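You operate a simulated robot arm through the tools that you are given. There is no shell and no other tool. Be economical: measure what you need, move in short steps, check, and stop when the job is done.

The job below is to be done with a simulated robot arm. You get a single attempt, and the scene is never put back.

TASK
Light the large lamp from the long board with the dial at 3, then stand it in the low crate.
Fine: in the round socket; push the brass bar in before switching on, switch off before drawing it back; no higher number, and leave the dial there; never lift hot glass.

The check looks at the end state, three seconds after you hand in, the way a careful person would. Anything else that was tipped, shoved, dropped, spilled or broken makes it a failure.

THE ROBOT
A 6-joint arm with a two-finger parallel gripper, fixed in place. Base frame: the origin is at the foot of the arm, x ahead of it, y to its left, z up; the work surface is at about z = 818. Units: mm, rad, N and s.
With the tool pointing down near the work surface it reaches from about 260 to 680 mm from the base axis. Its first joint turns from -1.152 to 1.152 rad. Payload 2.9 kg.
The TCP is the grasp point between the finger pads, 30 mm short of the fingertips. In the tool frame z runs along the fingers and y along their closing line. Largest opening 110 mm; finger width 20, thickness 10; the body of the gripper, 48 by 112 mm, starts 55 mm behind the TCP.
Orientation is that of the tool frame in the base frame, as a unit quaternion [x, y, z, w]. With the fingers straight down and closing along the base's y, the tool's x points along the base's -x, its y along +y and its z along -z.

THE INTERFACE
- The arm moves only by the tool drive_tool. Its argument "targets" is a list of rows, each a list of 7 numbers: the gripper command, from -1 (fully open) to 1 (shut), values between in proportion, then the shift along the tool's x, y, z in units of 500 mm (1.0 is 500 mm), then the turn, a rotation vector about the tool's x, y, z in units of 45 degrees (1.0 is 45 degrees). In form: [[gripper, dx, dy, dz, ax, ay, az], ...]. A call has 1 to 12 rows; each row is the pose to reach, as a shift and turn from the pose commanded when the call began, along the tool's axes at that moment. A call with a number of a shift or a turn outside -1 to 1 is refused whole. Each row takes 0.2 s and may step no farther than 50 mm and 0.15 rad from the row before; otherwise, or with a gripper value out of range, the whole call is refused. A pose out of reach is approached as far as the arm can. The call stops where the force on the tool passes 50 N (or 10 N more than at its start, if that is more) or the arm is blocked; 0.2 s more then pass. The fingers move at their own pace (about 108 mm/s each) and stop on an object; they squeeze with about 44 N. The grip force told is the motor's: it shows also when the fingers shut on nothing. Time passes only in rows, and 0.2 s behind the last, so rows that repeat a pose let the fingers close. It gives the time, the measured TCP pose, the force on the tool (base axes), the opening and the grip force at its end, in the units of the frame above (readings bear some noise), with the torque about the TCP (base axes, N m) and any sound that the robot's microphone picked up.
- Cameras (640 x 400 px; columns grow to the right, rows downward): "scene" is fixed at [78, 426.6, 1401.8]; the picture's right is [-0.78, -0.63, 0.00], its down [-0.27, 0.33, -0.91] and it looks along [0.57, -0.70, -0.42] (base axes); focal length 370 px, centre (320, 200). "wrist" rides on the gripper at [72, 17, -103] in the tool frame; the picture's right is [-0.23, 0.97, 0.00], its down [-0.76, -0.18, -0.62] and it looks along [-0.61, -0.14, 0.78] (tool axes); focal length 222 px, centre (320, 200). There is no depth. A picture from a camera that has moved, and an enlarged one, comes with that camera's place and axes in the base frame and with its lens.
- snapshot(camera): a new picture of that camera. The clock stands still meanwhile.
- enlarge(camera, box): a new picture of the part [left, top, right, bottom] of that camera's present view, enlarged. The clock stands still meanwhile.
- finish_job(): hands the job in; it is judged then, once.

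Work in short steps. Places have to be worked out from the pictures, the camera data and where the tool is seen: move nearer, look again, correct. Check each grasp and each placing, and mend what went wrong. You have 120 turns and 84 pictures in all, those below and enlarged ones among them. Open the gripper and draw the arm clear of the work before you hand the job in, unless the task says otherwise; then end with one line.

The tools are called after "Request:" by a JSON object that holds its "fn" and its "kwargs". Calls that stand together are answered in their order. drive_tool: Moves the arm, as the interface text tells. Its arguments: {"type":"object","properties":{"targets":{"type":"array"}},"required":["targets"]} The other tools are called the same way: snapshot (camera) takes a picture; enlarge (camera, box) takes an enlarged picture of a part of a camera's view; finish_job () hands the job in.

At the start:

```text
time_s: 0.0
position: [412.5, -202.3, 1218.8]
ee_rot: [0.0, 1.0, 0.0, 0.0]
force: [1.0, 0.3, 0.9]
wrist_torque: [-0.03, -0.06, 0.03]
gripper_width: 109.7
gripper_force: 0.0
```

scene: 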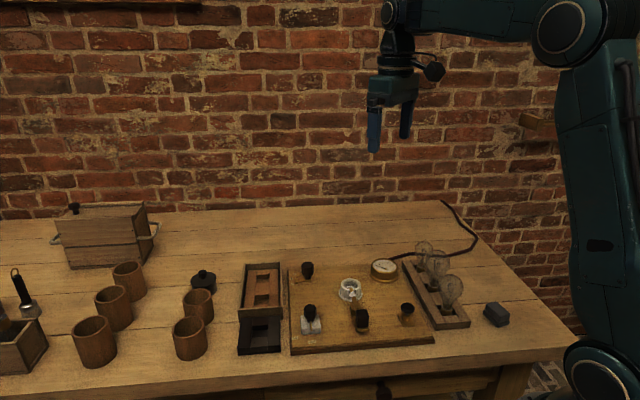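
wrist: 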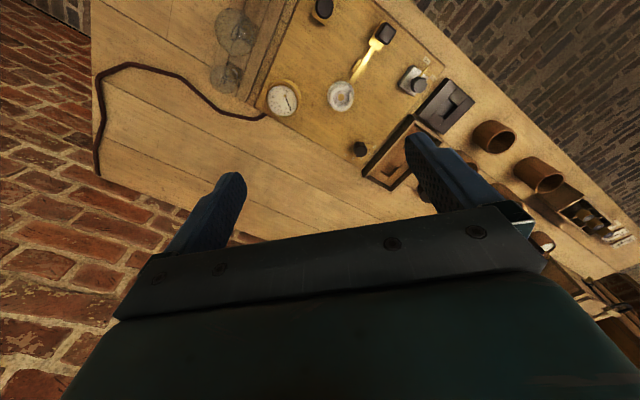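

The scene shows a board with a socket, brass knife bar, dial(s), a meter, a lamp rack on the right and crates on the left. I'll enlarge the scene to identify them.

Request:
{"fn": "enlarge", "kwargs": {"camera": "scene", "box": [230, 230, 430, 355]}}

Request:
{"fn": "enlarge", "kwargs": {"camera": "scene", "box": [360, 220, 520, 340]}}

Request:
{"fn": "enlarge", "kwargs": {"camera": "wrist", "box": [200, 0, 500, 190]}}

```text
3.20 times, centred on (330, 292) of scene
camera zoom: at [78.0, 426.6, 1401.8], right [-0.78, -0.63, 0.0], down [-0.27, 0.33, -0.91], along [0.57, -0.7, -0.42], focal length 1183 px, centre (288, -96)
```

zoom: 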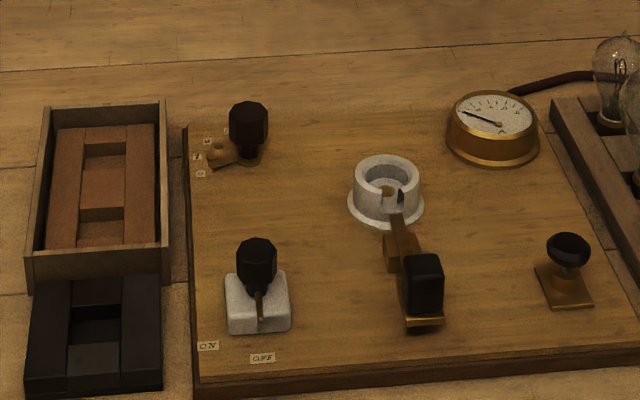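

```text
3.33 times, centred on (440, 280) of scene
camera zoom: at [78.0, 426.6, 1401.8], right [-0.78, -0.63, 0.0], down [-0.27, 0.33, -0.91], along [0.57, -0.7, -0.42], focal length 1232 px, centre (-80, -67)
```

zoom: 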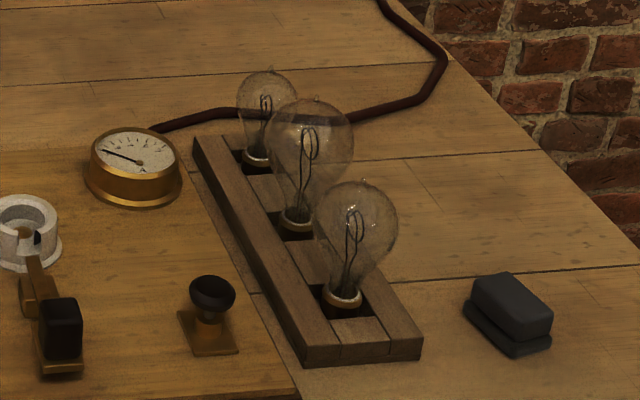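

```text
2.11 times, centred on (350, 95) of wrist
camera zoom: at [339.4, -185.2, 1323.3], right [0.23, 0.97, 0.0], down [0.76, -0.18, 0.62], along [0.61, -0.14, -0.78], focal length 468 px, centre (257, 421)
```

zoom: 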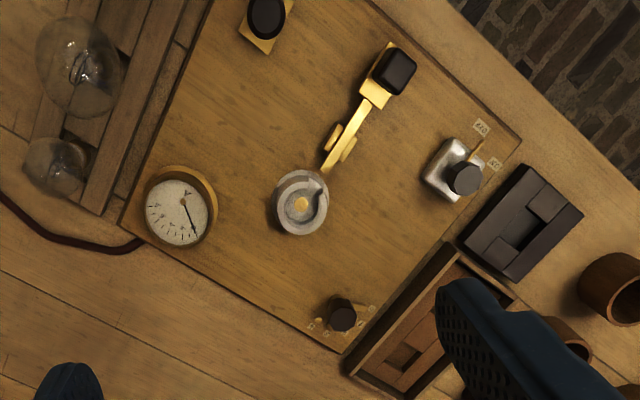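

The lamps' long board lies near (314,-293) and the socket near (462,-169). I'll move the wrist camera nearer to the lamps to measure them.

Request:
{"fn": "drive_tool", "kwargs": {"targets": [[-1, 0.044, -0.034, 0.049, 0, 0, 0], [-1, 0.088, -0.068, 0.098, 0, 0, 0], [-1, 0.132, -0.102, 0.146, 0, 0, 0], [-1, 0.176, -0.136, 0.195, 0, 0, 0], [-1, 0.22, -0.17, 0.244, 0, 0, 0], [-1, 0.22, -0.17, 0.244, 0, 0, 0]]}}

Request:
{"fn": "snapshot", "kwargs": {"camera": "wrist"}}

Request:
{"fn": "enlarge", "kwargs": {"camera": "scene", "box": [0, 180, 320, 380]}}

```text
time_s: 1.4
position: [303.8, -287.0, 1098.5]
ee_rot: [0.001, 1.0, 0.0, 0.0]
force: [0.3, 0.3, -0.9]
wrist_torque: [0.01, 0.02, -0.01]
gripper_width: 109.8
gripper_force: 0.1
```

```text
78 pictures are left
camera wrist: at [231.5, -270.2, 1202.0], right [0.23, 0.97, 0.0], down [0.76, -0.18, 0.62], along [0.61, -0.14, -0.78], focal length 222 px, centre (320, 200)
```

wrist: 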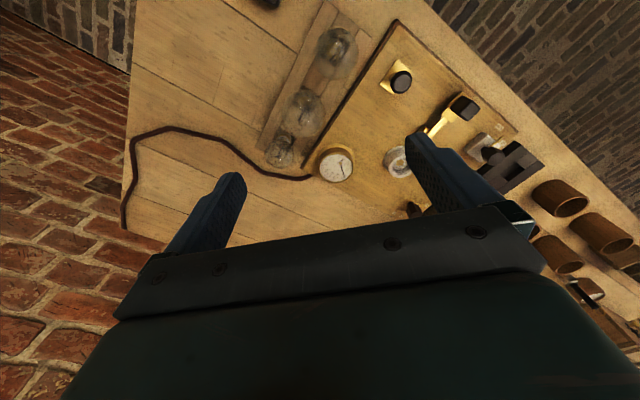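

```text
2.00 times, centred on (160, 280) of scene
camera zoom: at [78.0, 426.5, 1401.8], right [-0.78, -0.63, 0.0], down [-0.27, 0.33, -0.91], along [0.57, -0.7, -0.42], focal length 739 px, centre (640, 40)
```

zoom: 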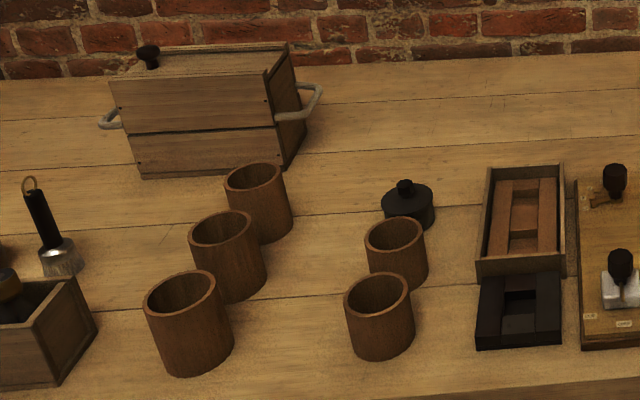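

Next I need to tell which thing is the "low crate", so I'll look at the trays and the far left in more detail, plus the lamps.

Request:
{"fn": "enlarge", "kwargs": {"camera": "scene", "box": [225, 250, 305, 365]}}

Request:
{"fn": "enlarge", "kwargs": {"camera": "scene", "box": [0, 260, 120, 400]}}

Request:
{"fn": "enlarge", "kwargs": {"camera": "wrist", "box": [230, 0, 430, 190]}}

```text
3.48 times, centred on (265, 308) of scene
camera zoom: at [78.0, 426.5, 1401.8], right [-0.78, -0.63, 0.0], down [-0.27, 0.33, -0.91], along [0.57, -0.7, -0.42], focal length 1286 px, centre (511, -174)
```

zoom: 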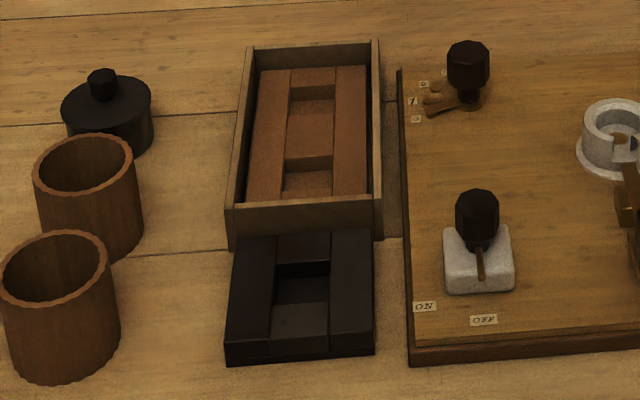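

```text
2.86 times, centred on (60, 330) of scene
camera zoom: at [78.0, 426.5, 1401.8], right [-0.78, -0.63, 0.0], down [-0.27, 0.33, -0.91], along [0.57, -0.7, -0.42], focal length 1056 px, centre (1063, -171)
```

zoom: 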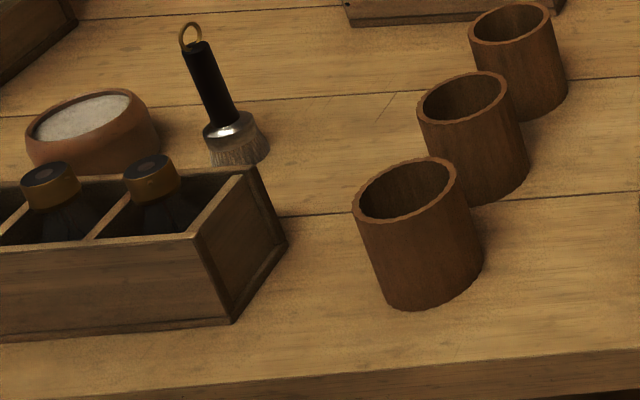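

```text
2.11 times, centred on (330, 95) of wrist
camera zoom: at [231.5, -270.2, 1202.0], right [0.23, 0.97, 0.0], down [0.76, -0.18, 0.62], along [0.61, -0.14, -0.78], focal length 468 px, centre (299, 421)
```

zoom: 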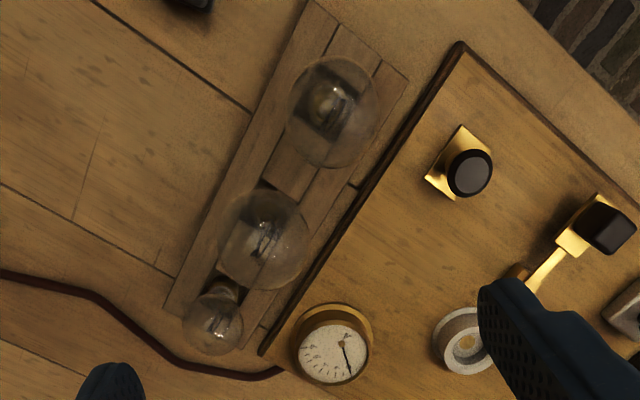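

Lamp 2 (the middle one) is the largest: bulb about 63 mm at (323,-316,889), against about 54 and 47 mm for the others. The walled shallow wooden box looks like the "low crate"; next I move the camera over the dial, switch and crate.

Request:
{"fn": "drive_tool", "kwargs": {"targets": [[-1, -0.068, 0.054, 0.014, 0, 0, 0], [-1, -0.136, 0.108, 0.029, 0, 0, 0], [-1, -0.204, 0.162, 0.043, 0, 0, 0], [-1, -0.272, 0.216, 0.058, 0, 0, 0], [-1, -0.34, 0.27, 0.072, 0, 0, 0], [-1, -0.408, 0.324, 0.087, 0, 0, 0], [-1, -0.476, 0.38, 0.102, 0, 0, 0], [-1, -0.476, 0.38, 0.102, 0, 0, 0]]}}

Request:
{"fn": "snapshot", "kwargs": {"camera": "wrist"}}

Request:
{"fn": "enlarge", "kwargs": {"camera": "wrist", "box": [200, 0, 440, 170]}}

```text
time_s: 3.2
position: [538.1, -93.1, 1047.2]
ee_rot: [0.001, 1.0, 0.001, 0.0]
force: [0.5, -0.4, -0.7]
wrist_torque: [0.02, 0.01, -0.03]
gripper_width: 109.9
gripper_force: 0.1
```

```text
73 pictures are left
camera wrist: at [466.5, -77.1, 1151.2], right [0.23, 0.97, 0.0], down [0.76, -0.18, 0.62], along [0.61, -0.14, -0.78], focal length 222 px, centre (320, 200)
```

wrist: 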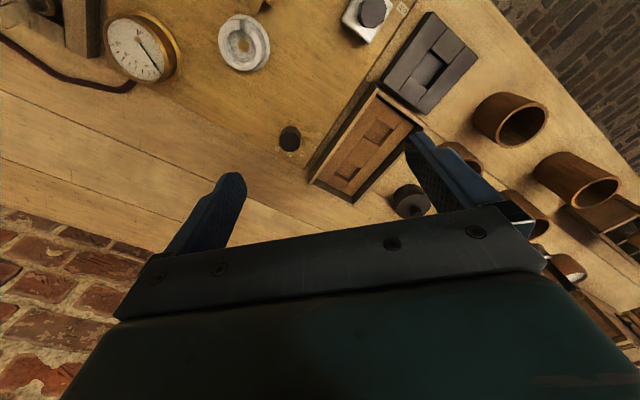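

```text
2.35 times, centred on (320, 85) of wrist
camera zoom: at [466.5, -77.1, 1151.2], right [0.23, 0.97, 0.0], down [0.76, -0.18, 0.62], along [0.61, -0.14, -0.78], focal length 523 px, centre (320, 471)
```

zoom: 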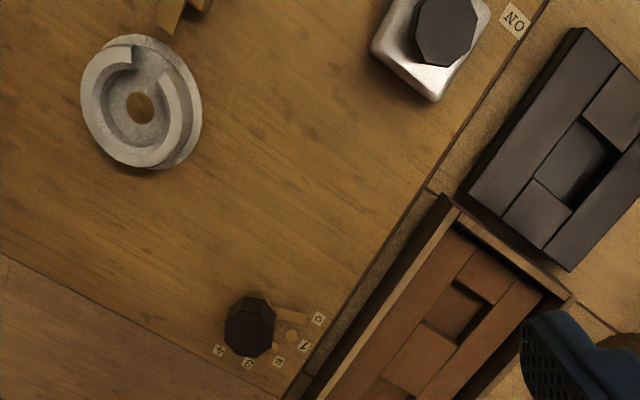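

The dial pointer stands at 0, with 0–4 running clockwise at about 29° spacing around (575,-142). Now I'll view the switch and the bar closely.

Request:
{"fn": "drive_tool", "kwargs": {"targets": [[-1, 0.072, 0.022, 0.031, 0, 0, 0], [-1, 0.144, 0.044, 0.062, 0, 0, 0], [-1, 0.216, 0.066, 0.094, 0, 0, 0], [-1, 0.216, 0.066, 0.094, 0, 0, 0]]}}

Request:
{"fn": "snapshot", "kwargs": {"camera": "wrist"}}

Request:
{"fn": "enlarge", "kwargs": {"camera": "wrist", "box": [160, 0, 460, 170]}}

```text
time_s: 4.2
position: [432.6, -63.2, 1000.8]
ee_rot: [0.0, 1.0, 0.0, -0.001]
force: [-0.4, -0.8, 0.3]
wrist_torque: [-0.06, -0.02, 0.0]
gripper_width: 109.9
gripper_force: 0.0
```

```text
71 pictures are left
camera wrist: at [359.3, -47.0, 1104.6], right [0.23, 0.97, 0.0], down [0.76, -0.18, 0.62], along [0.61, -0.14, -0.78], focal length 222 px, centre (320, 200)
```

wrist: 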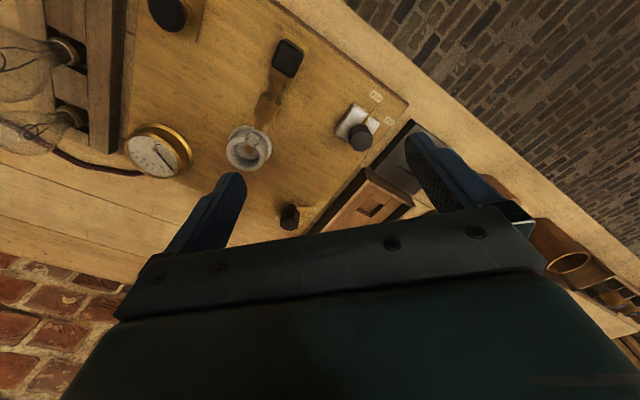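

```text
2.13 times, centred on (310, 85) of wrist
camera zoom: at [359.3, -47.0, 1104.6], right [0.23, 0.97, 0.0], down [0.76, -0.18, 0.62], along [0.61, -0.14, -0.78], focal length 474 px, centre (341, 445)
```

zoom: 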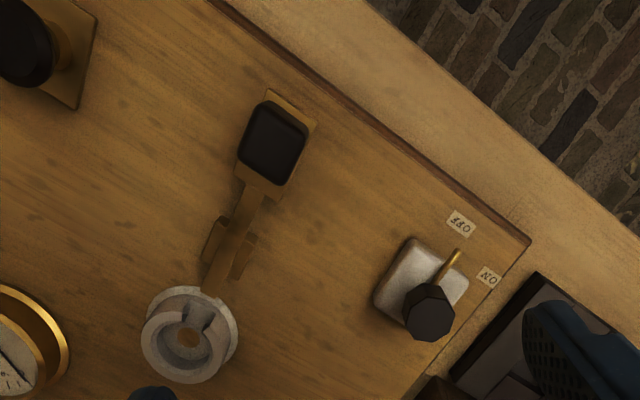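

The switch is at (459,-25), pointing to OFF, with ON about 58° clockwise; the bar handle is at (378,-81) and its axis runs along (1,-1). I'll go above the large lamp, turning so the fingers close across the rack.

Request:
{"fn": "drive_tool", "kwargs": {"targets": [[-1, 0.031, -0.072, 0, 0, 0, 0.143], [-1, 0.063, -0.144, 0, 0, 0, 0.286], [-1, 0.094, -0.217, 0, 0, 0, 0.429], [-1, 0.126, -0.289, 0, 0, 0, 0.572], [-1, 0.157, -0.361, 0, 0, 0, 0.715], [-1, 0.189, -0.434, 0, 0, 0, 0.858], [-1, 0.22, -0.506, 0, 0, 0, 1.0], [-1, 0.22, -0.506, 0, 0, 0, 1.0]]}}

Request:
{"fn": "snapshot", "kwargs": {"camera": "wrist"}}

Request:
{"fn": "enlarge", "kwargs": {"camera": "scene", "box": [360, 180, 520, 340]}}

```text
time_s: 6.0
position: [318.7, -318.9, 999.1]
ee_rot: [0.384, 0.924, -0.001, 0.0]
force: [-0.3, -0.7, 0.2]
wrist_torque: [0.01, 0.0, 0.01]
gripper_width: 109.9
gripper_force: 0.0
```

```text
69 pictures are left
camera wrist: at [280.0, -255.6, 1102.5], right [0.85, 0.53, 0.0], down [0.41, -0.67, 0.62], along [0.33, -0.53, -0.78], focal length 222 px, centre (320, 200)
```

wrist: 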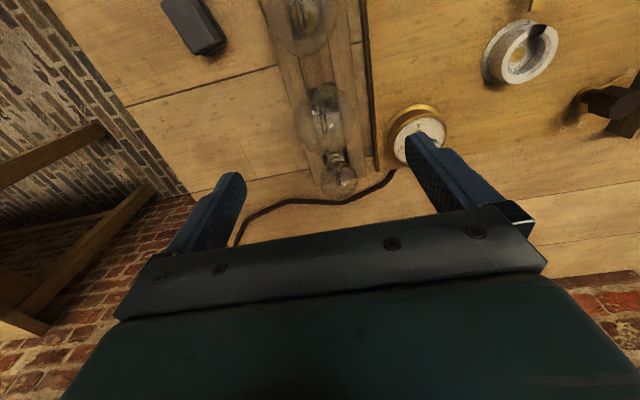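

```text
2.50 times, centred on (440, 260) of scene
camera zoom: at [78.0, 426.5, 1401.8], right [-0.78, -0.63, 0.0], down [-0.27, 0.33, -0.91], along [0.57, -0.7, -0.42], focal length 924 px, centre (20, 50)
```

zoom: 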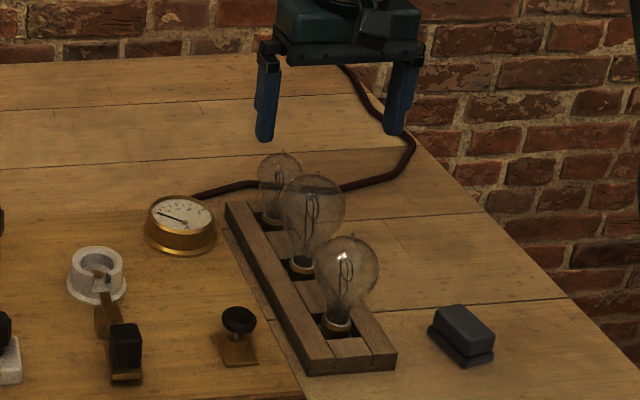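

The bulb sits about 4–5 mm toward +tool y of the TCP. I'll correct that and descend to bulb height with open fingers.

Request:
{"fn": "drive_tool", "kwargs": {"targets": [[-1, 0.002, 0.009, 0.05, 0, 0, 0], [-1, 0.002, 0.009, 0.1, 0, 0, 0], [-1, 0.002, 0.009, 0.15, 0, 0, 0], [-1, 0.002, 0.009, 0.19, 0, 0, 0], [-1, 0.002, 0.009, 0.212, 0, 0, 0], [-1, 0.002, 0.009, 0.212, 0, 0, 0]]}}

Request:
{"fn": "enlarge", "kwargs": {"camera": "scene", "box": [390, 220, 490, 320]}}

Request:
{"fn": "snapshot", "kwargs": {"camera": "wrist"}}

```text
time_s: 7.4
position: [322.9, -314.2, 895.5]
ee_rot: [0.382, 0.924, 0.0, 0.0]
force: [1.1, -0.3, -0.2]
wrist_torque: [-0.01, -0.01, -0.01]
gripper_width: 110.2
gripper_force: 0.0
```

```text
4.00 times, centred on (440, 270) of scene
camera zoom: at [78.0, 426.6, 1401.8], right [-0.78, -0.63, 0.0], down [-0.27, 0.33, -0.91], along [0.57, -0.7, -0.42], focal length 1479 px, centre (-160, -80)
```

zoom: 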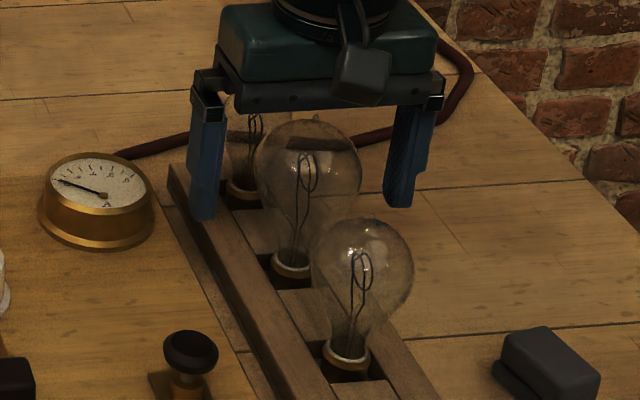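

```text
66 pictures are left
camera wrist: at [283.6, -250.9, 998.3], right [0.85, 0.53, 0.0], down [0.41, -0.66, 0.62], along [0.33, -0.53, -0.78], focal length 222 px, centre (320, 200)
```

wrist: 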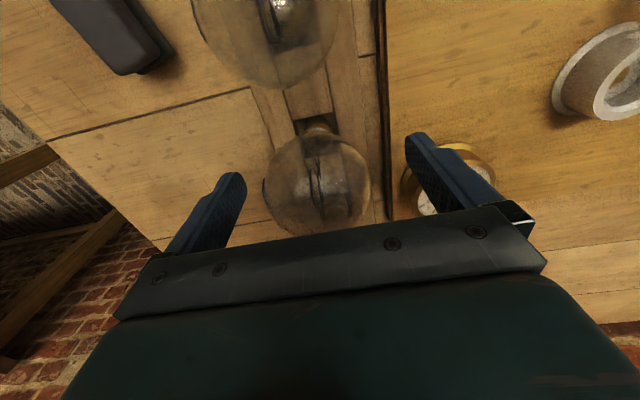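

The bulb is centred between the fingers; I close on it.

Request:
{"fn": "drive_tool", "kwargs": {"targets": [[-0.1, 0.002, 0.0, 0.0, 0, 0, 0], [0.2, 0.0, 0.0, 0.0, 0, 0, 0], [0.5, 0.0, 0.0, 0.0, 0, 0, 0], [0.5, 0, 0, 0, 0, 0, 0]]}}

Request:
{"fn": "snapshot", "kwargs": {"camera": "wrist"}}

```text
time_s: 8.4
position: [324.2, -312.1, 895.3]
ee_rot: [0.384, 0.924, -0.001, 0.0]
force: [-0.1, 0.8, 0.7]
wrist_torque: [0.0, -0.03, 0.0]
gripper_width: 58.8
gripper_force: 29.6
```

```text
65 pictures are left
camera wrist: at [284.6, -250.6, 998.3], right [0.85, 0.53, 0.0], down [0.41, -0.66, 0.62], along [0.33, -0.53, -0.78], focal length 222 px, centre (320, 200)
```

wrist: 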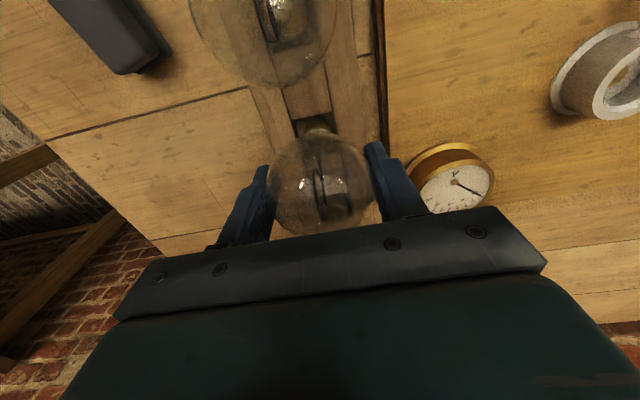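

Gripped at 58.8 mm. Lift slowly straight up.

Request:
{"fn": "drive_tool", "kwargs": {"targets": [[0.6, 0, 0, -0.02, 0, 0, 0], [0.6, 0, 0, -0.06, 0, 0, 0], [0.6, 0, 0, -0.12, 0, 0, 0], [0.6, 0, 0, -0.18, 0, 0, 0], [0.6, 0, 0, -0.24, 0, 0, 0], [0.6, 0, 0, -0.24, 0, 0, 0]]}}

Request:
{"fn": "snapshot", "kwargs": {"camera": "scene"}}

Request:
{"fn": "snapshot", "kwargs": {"camera": "wrist"}}

```text
time_s: 9.8
position: [321.8, -312.9, 1014.3]
ee_rot: [0.383, 0.924, 0.0, 0.0]
force: [-0.1, -0.7, -0.3]
wrist_torque: [-0.02, 0.01, -0.02]
gripper_width: 58.8
gripper_force: 30.3
```

```text
64 pictures are left
```

scene: 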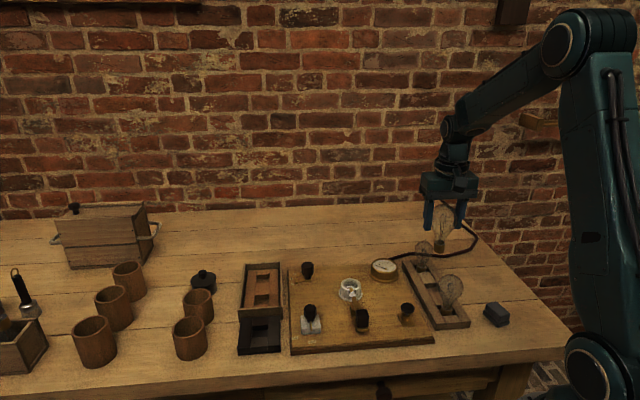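

```text
63 pictures are left
camera wrist: at [283.3, -250.2, 1118.0], right [0.85, 0.53, 0.0], down [0.41, -0.66, 0.62], along [0.33, -0.53, -0.78], focal length 222 px, centre (320, 200)
```

wrist: 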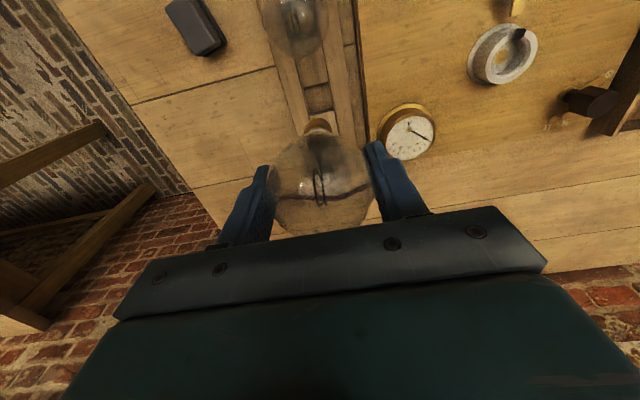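

The lamp is held. I'll enlarge it to learn its base shape and its height under the TCP, and look at the socket closely.

Request:
{"fn": "enlarge", "kwargs": {"camera": "scene", "box": [400, 160, 480, 260]}}

Request:
{"fn": "enlarge", "kwargs": {"camera": "scene", "box": [325, 265, 385, 340]}}

```text
4.00 times, centred on (440, 210) of scene
camera zoom: at [78.0, 426.6, 1401.8], right [-0.78, -0.63, 0.0], down [-0.27, 0.33, -0.91], along [0.57, -0.7, -0.42], focal length 1479 px, centre (-160, 160)
```

zoom: 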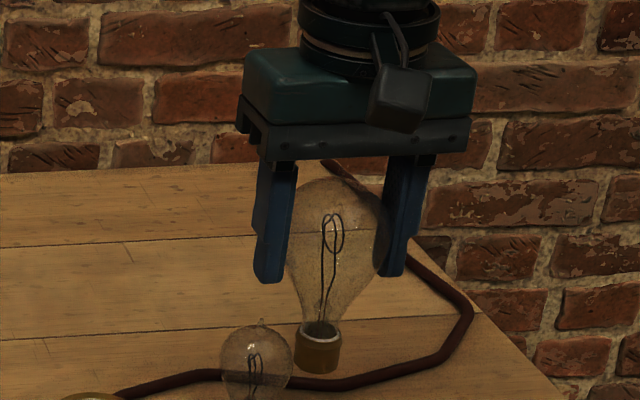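

```text
5.33 times, centred on (355, 302) of scene
camera zoom: at [78.0, 426.6, 1401.8], right [-0.78, -0.63, 0.0], down [-0.27, 0.33, -0.91], along [0.57, -0.7, -0.42], focal length 1971 px, centre (133, -347)
```

zoom: 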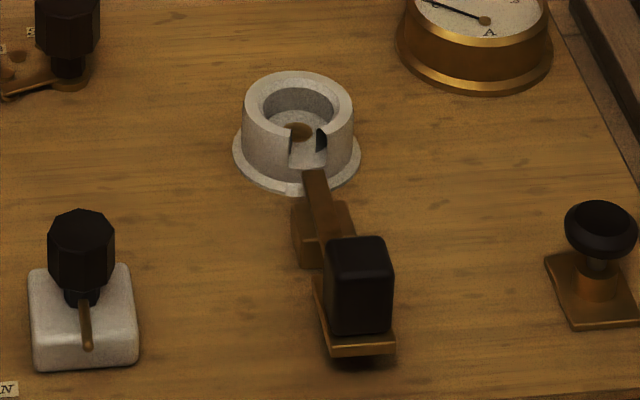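

The cap is about 26 mm and the socket bore about 29 mm, so I need careful alignment. I move the lamp above the socket at this height and look again.

Request:
{"fn": "drive_tool", "kwargs": {"targets": [[0.6, 0.002, 0.06, 0, 0, 0, 0], [0.6, 0.004, 0.14, 0, 0, 0, 0], [0.6, 0.006, 0.22, 0, 0, 0, 0], [0.6, 0.008, 0.3, 0, 0, 0, 0], [0.6, 0.01, 0.37, 0, 0, 0, 0], [0.6, 0.01, 0.409, 0, 0, 0, 0], [0.6, 0.01, 0.409, 0, 0, 0, 0]]}}

Request:
{"fn": "enlarge", "kwargs": {"camera": "wrist", "box": [240, 40, 400, 160]}}

Request:
{"fn": "enlarge", "kwargs": {"camera": "scene", "box": [300, 200, 400, 320]}}

```text
time_s: 11.4
position: [466.1, -163.8, 1012.6]
ee_rot: [0.383, 0.924, 0.0, 0.0]
force: [0.0, -0.4, 0.4]
wrist_torque: [0.0, 0.02, 0.03]
gripper_width: 58.7
gripper_force: 30.1
```

```text
3.33 times, centred on (320, 100) of wrist
camera zoom: at [425.9, -101.7, 1116.9], right [0.85, 0.53, 0.0], down [0.41, -0.66, 0.62], along [0.33, -0.53, -0.78], focal length 740 px, centre (320, 533)
```

zoom: 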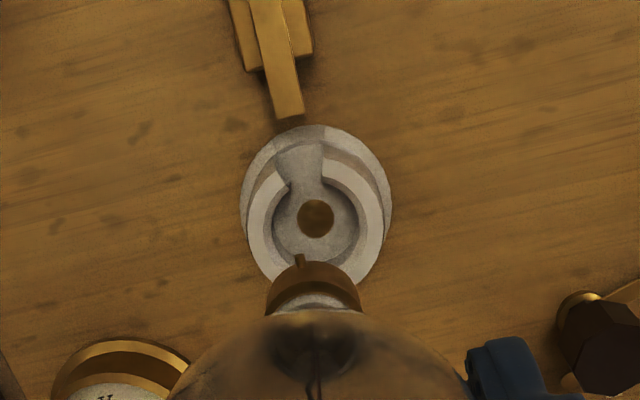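

```text
3.33 times, centred on (350, 260) of scene
camera zoom: at [78.0, 426.6, 1401.8], right [-0.78, -0.63, 0.0], down [-0.27, 0.33, -0.91], along [0.57, -0.7, -0.42], focal length 1232 px, centre (220, 0)
```

zoom: 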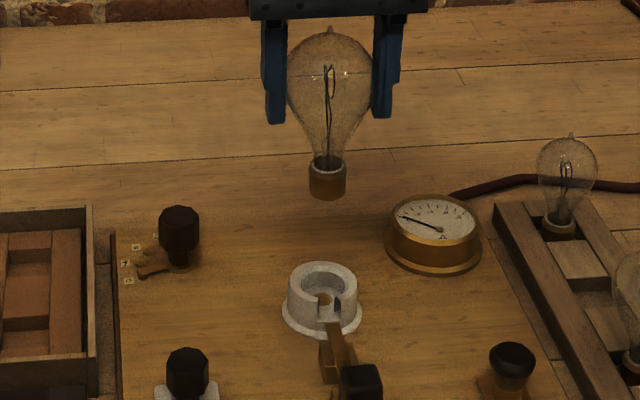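

The cap's pin points the same way as the socket slot, and in the image the cap is laterally aligned with the socket. I lower to just above the rim and re-check.

Request:
{"fn": "drive_tool", "kwargs": {"targets": [[0.6, -0.002, 0, 0.04, 0, 0, 0], [0.6, -0.002, 0, 0.08, 0, 0, 0], [0.6, -0.002, 0, 0.11, 0, 0, 0], [0.6, -0.002, 0, 0.12, 0, 0, 0], [0.6, -0.002, 0, 0.12, 0, 0, 0]]}}

Request:
{"fn": "enlarge", "kwargs": {"camera": "wrist", "box": [240, 40, 400, 160]}}

Request:
{"fn": "enlarge", "kwargs": {"camera": "scene", "box": [315, 220, 385, 320]}}

```text
time_s: 12.6
position: [466.7, -165.9, 954.0]
ee_rot: [0.382, 0.924, 0.0, 0.0]
force: [0.1, -0.2, -0.7]
wrist_torque: [0.01, -0.02, -0.01]
gripper_width: 59.0
gripper_force: 29.8
```

```text
3.33 times, centred on (320, 100) of wrist
camera zoom: at [427.1, -103.3, 1057.1], right [0.85, 0.53, 0.0], down [0.41, -0.66, 0.62], along [0.33, -0.53, -0.78], focal length 740 px, centre (320, 533)
```

zoom: 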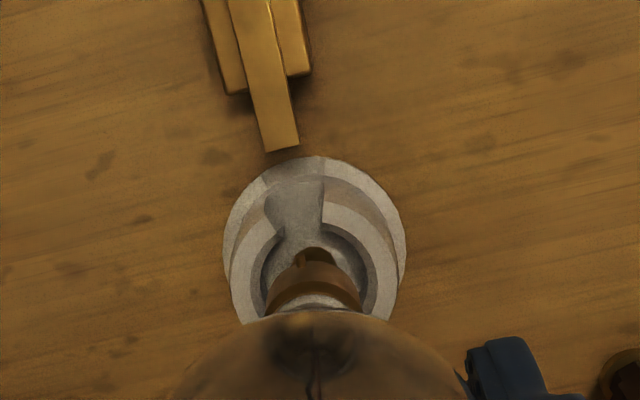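

```text
4.00 times, centred on (350, 270) of scene
camera zoom: at [78.0, 426.6, 1401.8], right [-0.78, -0.63, 0.0], down [-0.27, 0.33, -0.91], along [0.57, -0.7, -0.42], focal length 1479 px, centre (200, -80)
```

zoom: 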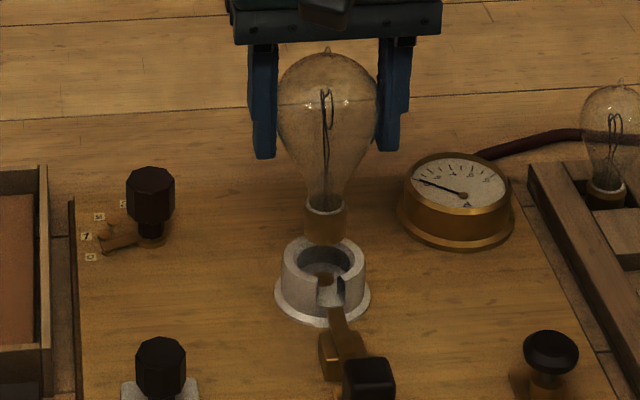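

Lateral alignment looks good in both views; along the bar axis the lamp appears about 1–1.5 mm too far. I correct, descend 12 mm and look again.

Request:
{"fn": "drive_tool", "kwargs": {"targets": [[0.6, 0.0024, 0, 0.008, 0, 0, 0], [0.6, 0.0024, 0, 0.016, 0, 0, 0], [0.6, 0.0024, 0, 0.024, 0, 0, 0], [0.6, 0.0024, 0, 0.024, 0, 0, 0]]}}

Request:
{"fn": "enlarge", "kwargs": {"camera": "wrist", "box": [270, 60, 370, 140]}}

Request:
{"fn": "enlarge", "kwargs": {"camera": "scene", "box": [325, 255, 375, 315]}}

```text
time_s: 13.6
position: [465.8, -164.5, 941.6]
ee_rot: [0.382, 0.924, 0.001, 0.0]
force: [-0.4, 0.8, -0.4]
wrist_torque: [-0.03, 0.0, 0.03]
gripper_width: 58.8
gripper_force: 30.2
```

```text
5.00 times, centred on (320, 100) of wrist
camera zoom: at [426.3, -102.5, 1045.1], right [0.85, 0.53, 0.0], down [0.41, -0.66, 0.62], along [0.33, -0.53, -0.78], focal length 1111 px, centre (320, 700)
```

zoom: 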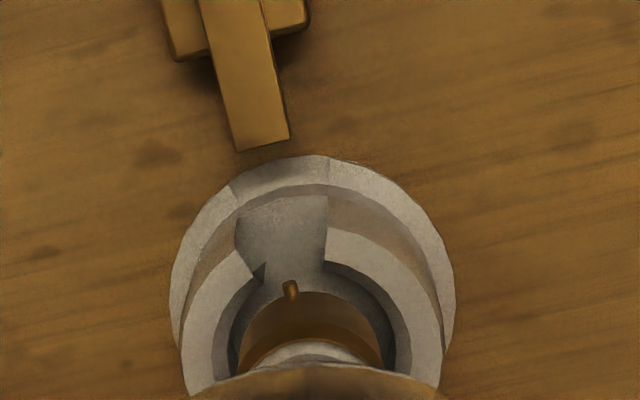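

```text
6.67 times, centred on (350, 285) of scene
camera zoom: at [78.0, 426.6, 1401.8], right [-0.78, -0.63, 0.0], down [-0.27, 0.33, -0.91], along [0.57, -0.7, -0.42], focal length 2464 px, centre (120, -367)
```

zoom: 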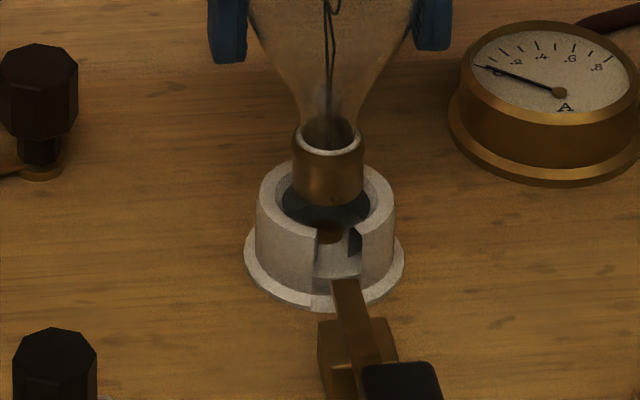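

Both views show the cap concentric within about 0.6 mm (bore about 30 mm, cap about 24 mm) and level with the rim. I nudge +0.6 mm laterally and lower 12 mm.

Request:
{"fn": "drive_tool", "kwargs": {"targets": [[0.6, 0, 0.0012, 0.004, 0, 0, 0], [0.6, 0, 0.0012, 0.01, 0, 0, 0], [0.6, 0, 0.0012, 0.016, 0, 0, 0], [0.6, 0, 0.0012, 0.022, 0, 0, 0], [0.6, 0, 0.0012, 0.024, 0, 0, 0]]}}

Request:
{"fn": "enlarge", "kwargs": {"camera": "scene", "box": [325, 255, 375, 315]}}

```text
time_s: 14.8
position: [464.8, -164.4, 929.1]
ee_rot: [0.383, 0.924, -0.001, -0.001]
force: [0.7, 0.9, -0.5]
wrist_torque: [-0.02, 0.03, -0.03]
gripper_width: 58.9
gripper_force: 29.7
```

```text
6.67 times, centred on (350, 285) of scene
camera zoom: at [78.0, 426.6, 1401.8], right [-0.78, -0.63, 0.0], down [-0.27, 0.33, -0.91], along [0.57, -0.7, -0.42], focal length 2464 px, centre (120, -367)
```

zoom: 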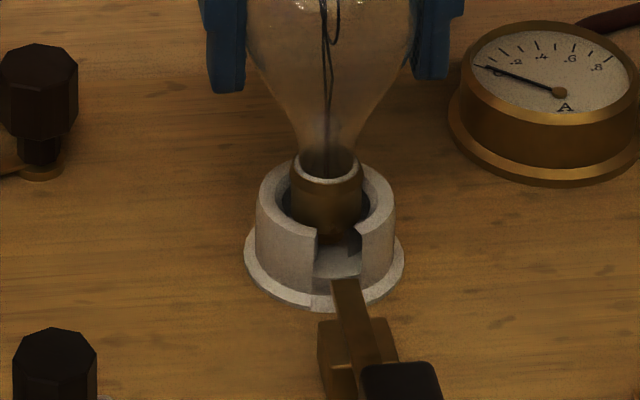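

It went in freely. I keep lowering in small steps, watching the force.

Request:
{"fn": "drive_tool", "kwargs": {"targets": [[0.6, 0, 0, 0.004, 0, 0, 0], [0.6, 0, 0, 0.008, 0, 0, 0], [0.6, 0, 0, 0.012, 0, 0, 0], [0.6, 0, 0, 0.012, 0, 0, 0]]}}

Request:
{"fn": "enlarge", "kwargs": {"camera": "scene", "box": [330, 265, 370, 315]}}

Request:
{"fn": "enlarge", "kwargs": {"camera": "wrist", "box": [270, 60, 370, 140]}}

```text
time_s: 15.8
position: [466.2, -163.5, 923.8]
ee_rot: [0.384, 0.924, -0.001, 0.001]
force: [0.9, -5.2, 0.3]
wrist_torque: [-0.43, -0.06, -0.01]
gripper_width: 58.5
gripper_force: 29.8
```

```text
8.00 times, centred on (350, 290) of scene
camera zoom: at [78.0, 426.4, 1401.8], right [-0.78, -0.63, 0.0], down [-0.27, 0.33, -0.91], along [0.57, -0.7, -0.42], focal length 2957 px, centre (80, -520)
```

zoom: 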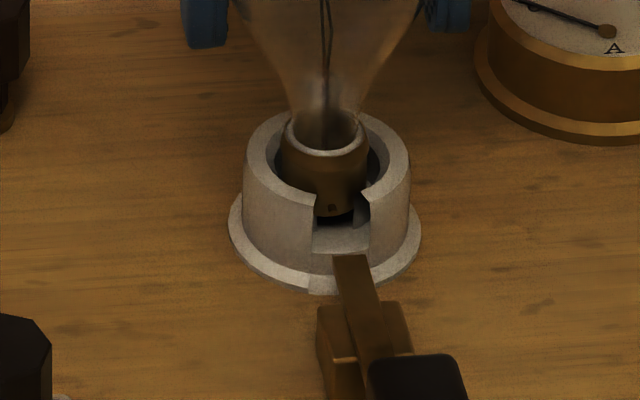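

```text
5.00 times, centred on (320, 100) of wrist
camera zoom: at [426.5, -101.1, 1027.7], right [0.85, 0.53, 0.0], down [0.41, -0.66, 0.62], along [0.33, -0.53, -0.78], focal length 1111 px, centre (320, 700)
```

zoom: 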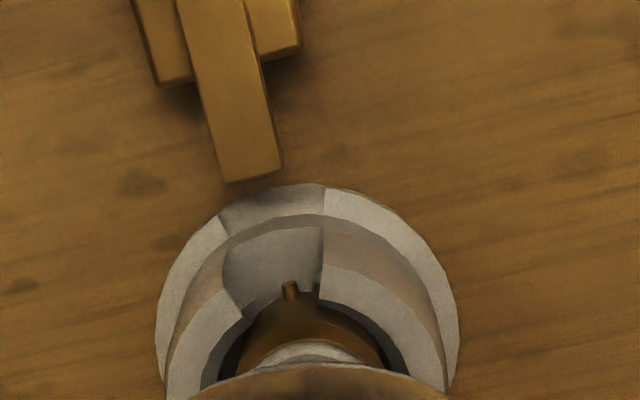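

There is a light side contact (about 5 N): the cap is touching the slot side, slightly to +lateral. I shift about 1 mm away from it, without going lower.

Request:
{"fn": "drive_tool", "kwargs": {"targets": [[0.6, -0.0024, -0.0016, 0, 0, 0, 0], [0.6, -0.0024, -0.0016, 0, 0, 0, 0]]}}

```text
time_s: 16.4
position: [464.9, -164.4, 923.8]
ee_rot: [0.381, 0.924, -0.001, 0.0]
force: [0.5, -0.2, -0.2]
wrist_torque: [-0.01, 0.02, -0.01]
gripper_width: 58.9
gripper_force: 30.2
```

Free again. Continue down in 2 mm steps.

Request:
{"fn": "drive_tool", "kwargs": {"targets": [[0.6, 0, 0, 0.003, 0, 0, 0], [0.6, 0, 0, 0.006, 0, 0, 0], [0.6, 0, 0, 0.009, 0, 0, 0], [0.6, 0, 0, 0.009, 0, 0, 0]]}}

Request:
{"fn": "enlarge", "kwargs": {"camera": "scene", "box": [330, 265, 370, 315]}}

```text
time_s: 17.4
position: [465.8, -164.2, 919.3]
ee_rot: [0.383, 0.924, 0.0, 0.0]
force: [0.8, 0.1, -1.1]
wrist_torque: [0.0, -0.03, 0.03]
gripper_width: 59.0
gripper_force: 30.0
```

```text
8.00 times, centred on (350, 290) of scene
camera zoom: at [78.0, 426.6, 1401.8], right [-0.78, -0.63, 0.0], down [-0.27, 0.33, -0.91], along [0.57, -0.7, -0.42], focal length 2957 px, centre (80, -520)
```

zoom: 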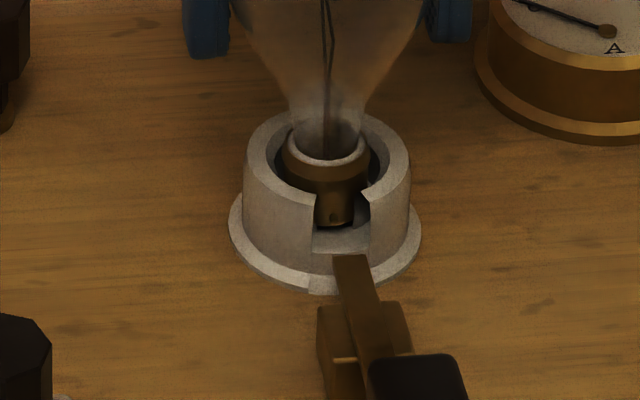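

Still free; the cap is about at the sill. Continue down.

Request:
{"fn": "drive_tool", "kwargs": {"targets": [[0.6, 0, 0, 0.003, 0, 0, 0], [0.6, 0, 0, 0.006, 0, 0, 0], [0.6, 0, 0, 0.008, 0, 0, 0], [0.6, 0, 0, 0.008, 0, 0, 0]]}}

Request:
{"fn": "enlarge", "kwargs": {"camera": "scene", "box": [330, 265, 370, 315]}}

```text
time_s: 18.4
position: [466.0, -166.2, 916.9]
ee_rot: [0.383, 0.924, 0.0, 0.003]
force: [-0.8, -1.7, 21.1]
wrist_torque: [-0.04, -0.06, -0.02]
gripper_width: 58.8
gripper_force: 30.2
```

```text
8.00 times, centred on (350, 290) of scene
camera zoom: at [77.7, 426.6, 1401.8], right [-0.78, -0.63, 0.0], down [-0.27, 0.33, -0.91], along [0.57, -0.7, -0.42], focal length 2957 px, centre (80, -520)
```

zoom: 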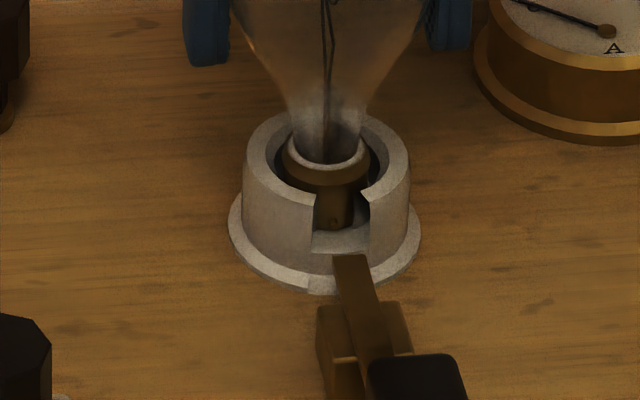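

21 N upward: the cap is seated on the floor. I relieve the push by 1 mm, open the fingers, and rise.

Request:
{"fn": "drive_tool", "kwargs": {"targets": [[0.6, 0, 0, -0.003, 0, 0, 0], [0.0, 0, 0, -0.003, 0, 0, 0], [-0.5, 0, 0, -0.003, 0, 0, 0], [-1, 0, 0, -0.003, 0, 0, 0], [-1, 0, 0, -0.003, 0, 0, 0]]}}

Request:
{"fn": "enlarge", "kwargs": {"camera": "scene", "box": [310, 210, 410, 320]}}

```text
time_s: 19.6
position: [465.2, -165.9, 916.5]
ee_rot: [0.382, 0.924, 0.0, 0.0]
force: [0.3, 0.0, -0.6]
wrist_torque: [0.0, 0.01, 0.02]
gripper_width: 110.2
gripper_force: 0.1
```

```text
3.64 times, centred on (360, 265) of scene
camera zoom: at [78.0, 426.6, 1401.8], right [-0.78, -0.63, 0.0], down [-0.27, 0.33, -0.91], along [0.57, -0.7, -0.42], focal length 1344 px, centre (174, -36)
```

zoom: 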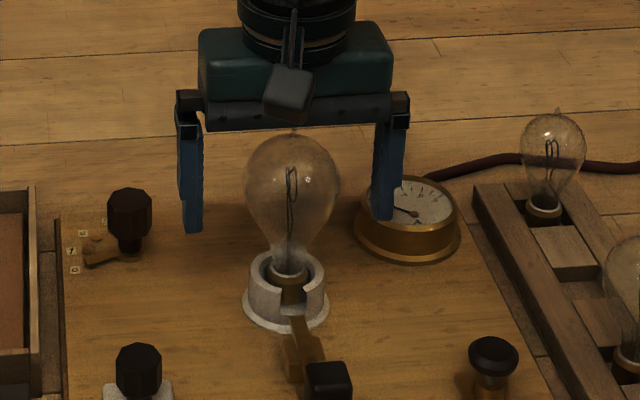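

The lamp stands upright in the socket. I rise clear and go above the bar handle.

Request:
{"fn": "drive_tool", "kwargs": {"targets": [[-1, 0, 0, -0.08, 0, 0, 0], [-1, 0, 0, -0.16, 0, 0, 0], [-1, 0, 0, -0.22, 0, 0, 0], [-1, 0.08, 0, -0.22, 0, 0, 0], [-1, 0.16, 0, -0.2, 0, 0, 0], [-1, 0.243, -0.003, -0.16, 0, 0, 0], [-1, 0.243, -0.003, -0.12, 0, 0, 0], [-1, 0.243, -0.003, -0.12, 0, 0, 0]]}}

Request:
{"fn": "snapshot", "kwargs": {"camera": "wrist"}}

Request:
{"fn": "enlarge", "kwargs": {"camera": "scene", "box": [310, 210, 410, 340]}}

```text
time_s: 21.4
position: [377.6, -78.1, 975.9]
ee_rot: [0.383, 0.924, 0.0, -0.001]
force: [-0.3, -0.4, 0.5]
wrist_torque: [-0.01, -0.03, 0.0]
gripper_width: 110.0
gripper_force: 0.0
```

```text
48 pictures are left
camera wrist: at [338.8, -15.9, 1079.7], right [0.85, 0.53, 0.0], down [0.41, -0.66, 0.62], along [0.33, -0.53, -0.78], focal length 222 px, centre (320, 200)
```

wrist: 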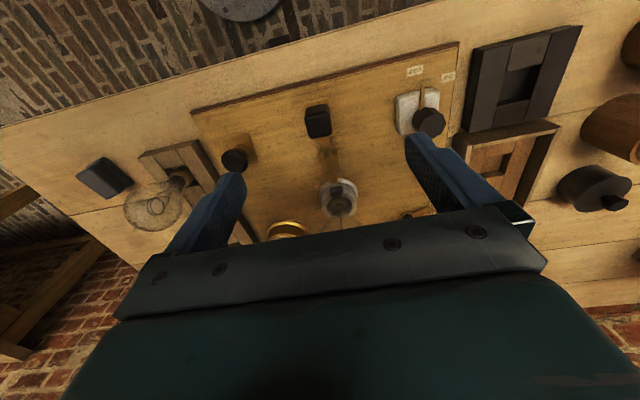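

```text
3.08 times, centred on (360, 275) of scene
camera zoom: at [78.0, 426.6, 1401.8], right [-0.78, -0.63, 0.0], down [-0.27, 0.33, -0.91], along [0.57, -0.7, -0.42], focal length 1137 px, centre (197, -31)
```

zoom: 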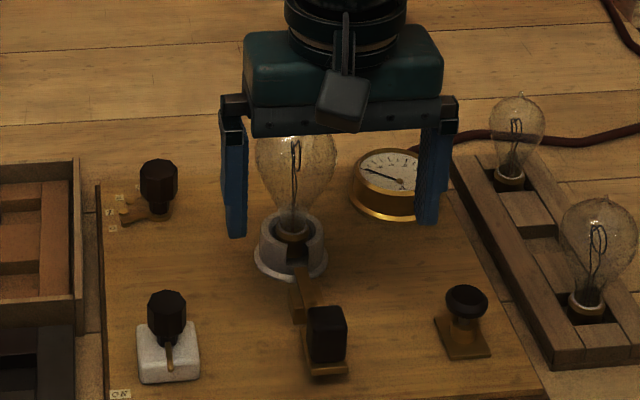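

Handle top lies about 4 mm toward me and about 2.5 mm to +lateral of the TCP. I correct and descend around it to z≈884.

Request:
{"fn": "drive_tool", "kwargs": {"targets": [[-1, 0.006, 0.005, 0.06, 0, 0, 0], [-1, 0.006, 0.005, 0.12, 0, 0, 0], [-1, 0.006, 0.005, 0.16, 0, 0, 0], [-1, 0.006, 0.005, 0.182, 0, 0, 0], [-1, 0.006, 0.005, 0.182, 0, 0, 0]]}}

Request:
{"fn": "enlarge", "kwargs": {"camera": "scene", "box": [310, 260, 410, 345]}}

Request:
{"fn": "snapshot", "kwargs": {"camera": "wrist"}}

```text
time_s: 22.6
position: [378.5, -75.9, 885.5]
ee_rot: [0.382, 0.924, 0.0, -0.001]
force: [0.5, -0.2, -0.5]
wrist_torque: [-0.01, 0.01, 0.03]
gripper_width: 110.5
gripper_force: 0.0
```

```text
4.71 times, centred on (360, 302) of scene
camera zoom: at [78.0, 426.6, 1401.8], right [-0.78, -0.63, 0.0], down [-0.27, 0.33, -0.91], along [0.57, -0.7, -0.42], focal length 1740 px, centre (132, -282)
```

zoom: 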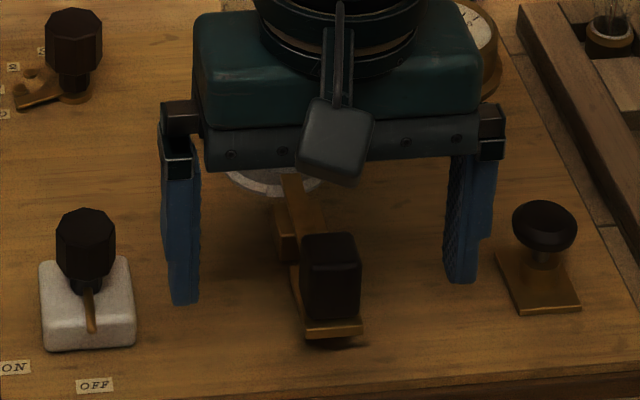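

```text
45 pictures are left
camera wrist: at [339.2, -12.5, 988.2], right [0.85, 0.53, 0.0], down [0.41, -0.66, 0.62], along [0.33, -0.53, -0.78], focal length 222 px, centre (320, 200)
```

wrist: 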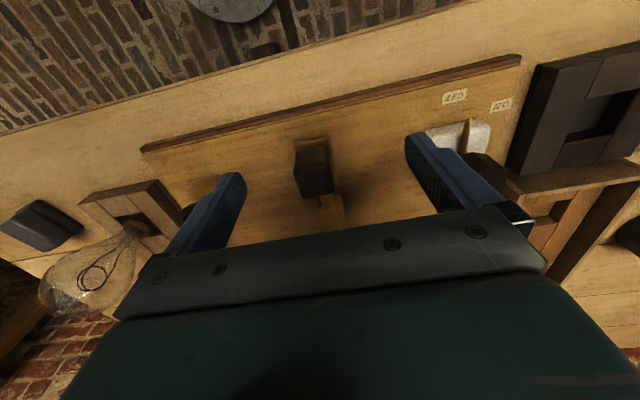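

The handle is about 2.5 mm to -lateral now; I correct and close on it.

Request:
{"fn": "drive_tool", "kwargs": {"targets": [[-1, -0.002, -0.005, 0, 0, 0, 0], [-0.2, -0.002, -0.005, 0, 0, 0, 0], [0.3, -0.002, -0.005, 0, 0, 0, 0], [0.8, -0.002, -0.005, 0, 0, 0, 0], [0.8, -0.002, -0.005, 0, 0, 0, 0]]}}

Request:
{"fn": "enlarge", "kwargs": {"camera": "scene", "box": [310, 260, 410, 345]}}

```text
time_s: 23.8
position: [376.1, -80.1, 884.6]
ee_rot: [0.383, 0.924, -0.001, 0.0]
force: [-7.2, -7.4, 1.7]
wrist_torque: [-0.29, -0.02, 0.04]
gripper_width: 23.7
gripper_force: 45.3
```

```text
4.71 times, centred on (360, 302) of scene
camera zoom: at [77.8, 426.4, 1401.8], right [-0.78, -0.63, 0.0], down [-0.27, 0.33, -0.91], along [0.57, -0.7, -0.42], focal length 1740 px, centre (132, -282)
```

zoom: 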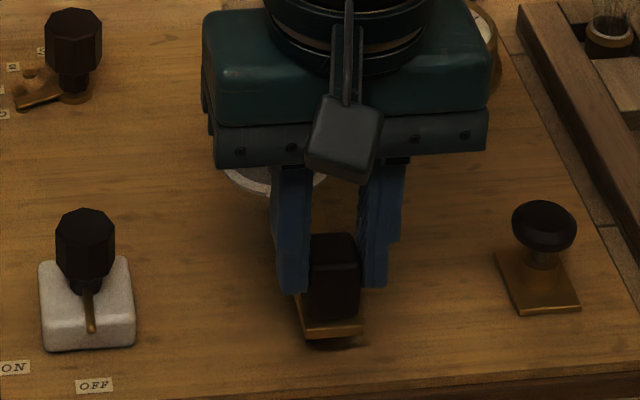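

Gripped (23.7 mm). I push along the bar axis (−tool x) in small steps, easing 1 mm sideways.

Request:
{"fn": "drive_tool", "kwargs": {"targets": [[0.8, 0, -0.002, 0, 0, 0, 0], [0.8, -0.008, -0.002, 0, 0, 0, 0], [0.8, -0.016, -0.002, 0, 0, 0, 0], [0.8, -0.024, -0.002, 0, 0, 0, 0], [0.8, -0.024, -0.002, 0, 0, 0, 0]]}}

Request:
{"fn": "enlarge", "kwargs": {"camera": "scene", "box": [310, 250, 410, 345]}}

```text
time_s: 25.0
position: [385.5, -87.9, 883.8]
ee_rot: [0.382, 0.924, 0.001, 0.0]
force: [-2.0, -2.0, -24.3]
wrist_torque: [-0.64, -0.61, -0.01]
gripper_width: 23.5
gripper_force: 44.6
```

```text
4.21 times, centred on (360, 298) of scene
camera zoom: at [78.2, 426.5, 1401.8], right [-0.78, -0.63, 0.0], down [-0.27, 0.33, -0.91], along [0.57, -0.7, -0.42], focal length 1556 px, centre (152, -210)
```

zoom: 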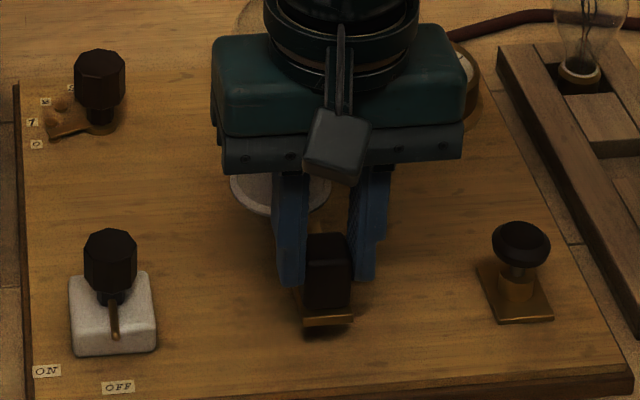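

The bar moved about 12 mm with it, but a downward pull of 24 N has built up. Let me look at it before going on.

Request:
{"fn": "snapshot", "kwargs": {"camera": "wrist"}}

Request:
{"fn": "enlarge", "kwargs": {"camera": "scene", "box": [335, 270, 385, 335]}}

```text
42 pictures are left
camera wrist: at [346.2, -26.0, 988.2], right [0.85, 0.53, 0.0], down [0.41, -0.66, 0.62], along [0.33, -0.53, -0.78], focal length 222 px, centre (320, 200)
```

wrist: 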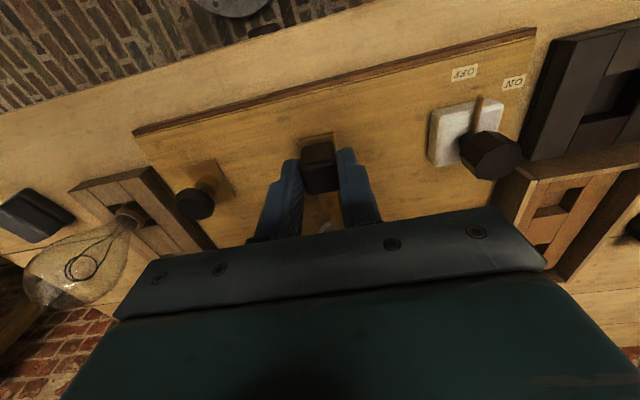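

```text
6.15 times, centred on (360, 302) of scene
camera zoom: at [78.2, 426.5, 1401.8], right [-0.78, -0.63, 0.0], down [-0.27, 0.33, -0.91], along [0.57, -0.7, -0.42], focal length 2275 px, centre (74, -431)
```

zoom: 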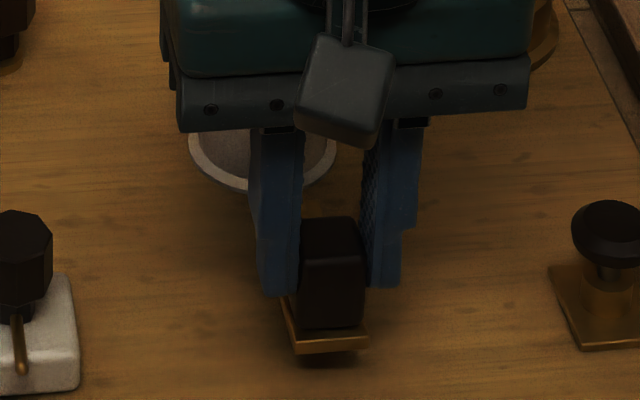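

The fingers hold the handle properly. I lower 1 mm to relieve the pull and read the force.

Request:
{"fn": "drive_tool", "kwargs": {"targets": [[0.8, 0, 0, 0.002, 0, 0, 0], [0.8, 0, 0, 0.002, 0, 0, 0]]}}

```text
time_s: 25.6
position: [383.9, -90.4, 884.6]
ee_rot: [0.382, 0.924, 0.0, 0.0]
force: [-1.4, -1.7, -16.3]
wrist_torque: [0.44, 0.5, 0.04]
gripper_width: 23.5
gripper_force: 44.9
```

Lowering helped (about 8 N per mm). I lower 2 mm more, then continue in 2 mm steps.

Request:
{"fn": "drive_tool", "kwargs": {"targets": [[0.8, 0, 0, 0.004, 0, 0, 0], [0.8, 0, 0, 0.004, 0, 0, 0], [0.8, -0.004, 0, 0.004, 0, 0, 0], [0.8, -0.008, 0, 0.004, 0, 0, 0], [0.8, -0.008, 0, 0.004, 0, 0, 0]]}}

Request:
{"fn": "enlarge", "kwargs": {"camera": "scene", "box": [320, 260, 400, 335]}}

```text
time_s: 26.8
position: [389.7, -91.3, 884.0]
ee_rot: [0.384, 0.924, 0.0, 0.003]
force: [-2.1, -1.9, 31.9]
wrist_torque: [-0.28, -0.07, -0.03]
gripper_width: 23.7
gripper_force: 44.4
```

```text
5.33 times, centred on (360, 298) of scene
camera zoom: at [77.6, 426.6, 1401.8], right [-0.78, -0.63, 0.0], down [-0.27, 0.33, -0.91], along [0.57, -0.7, -0.42], focal length 1971 px, centre (107, -320)
```

zoom: 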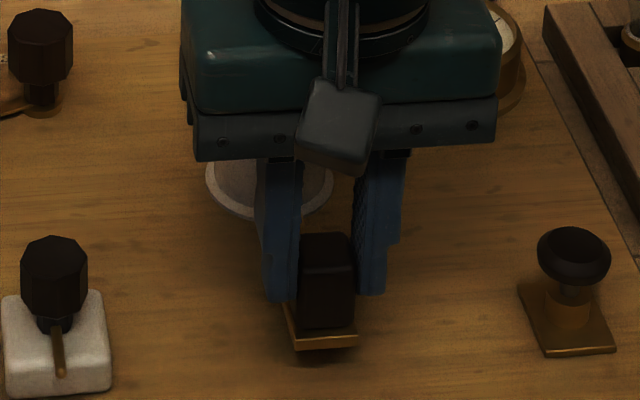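

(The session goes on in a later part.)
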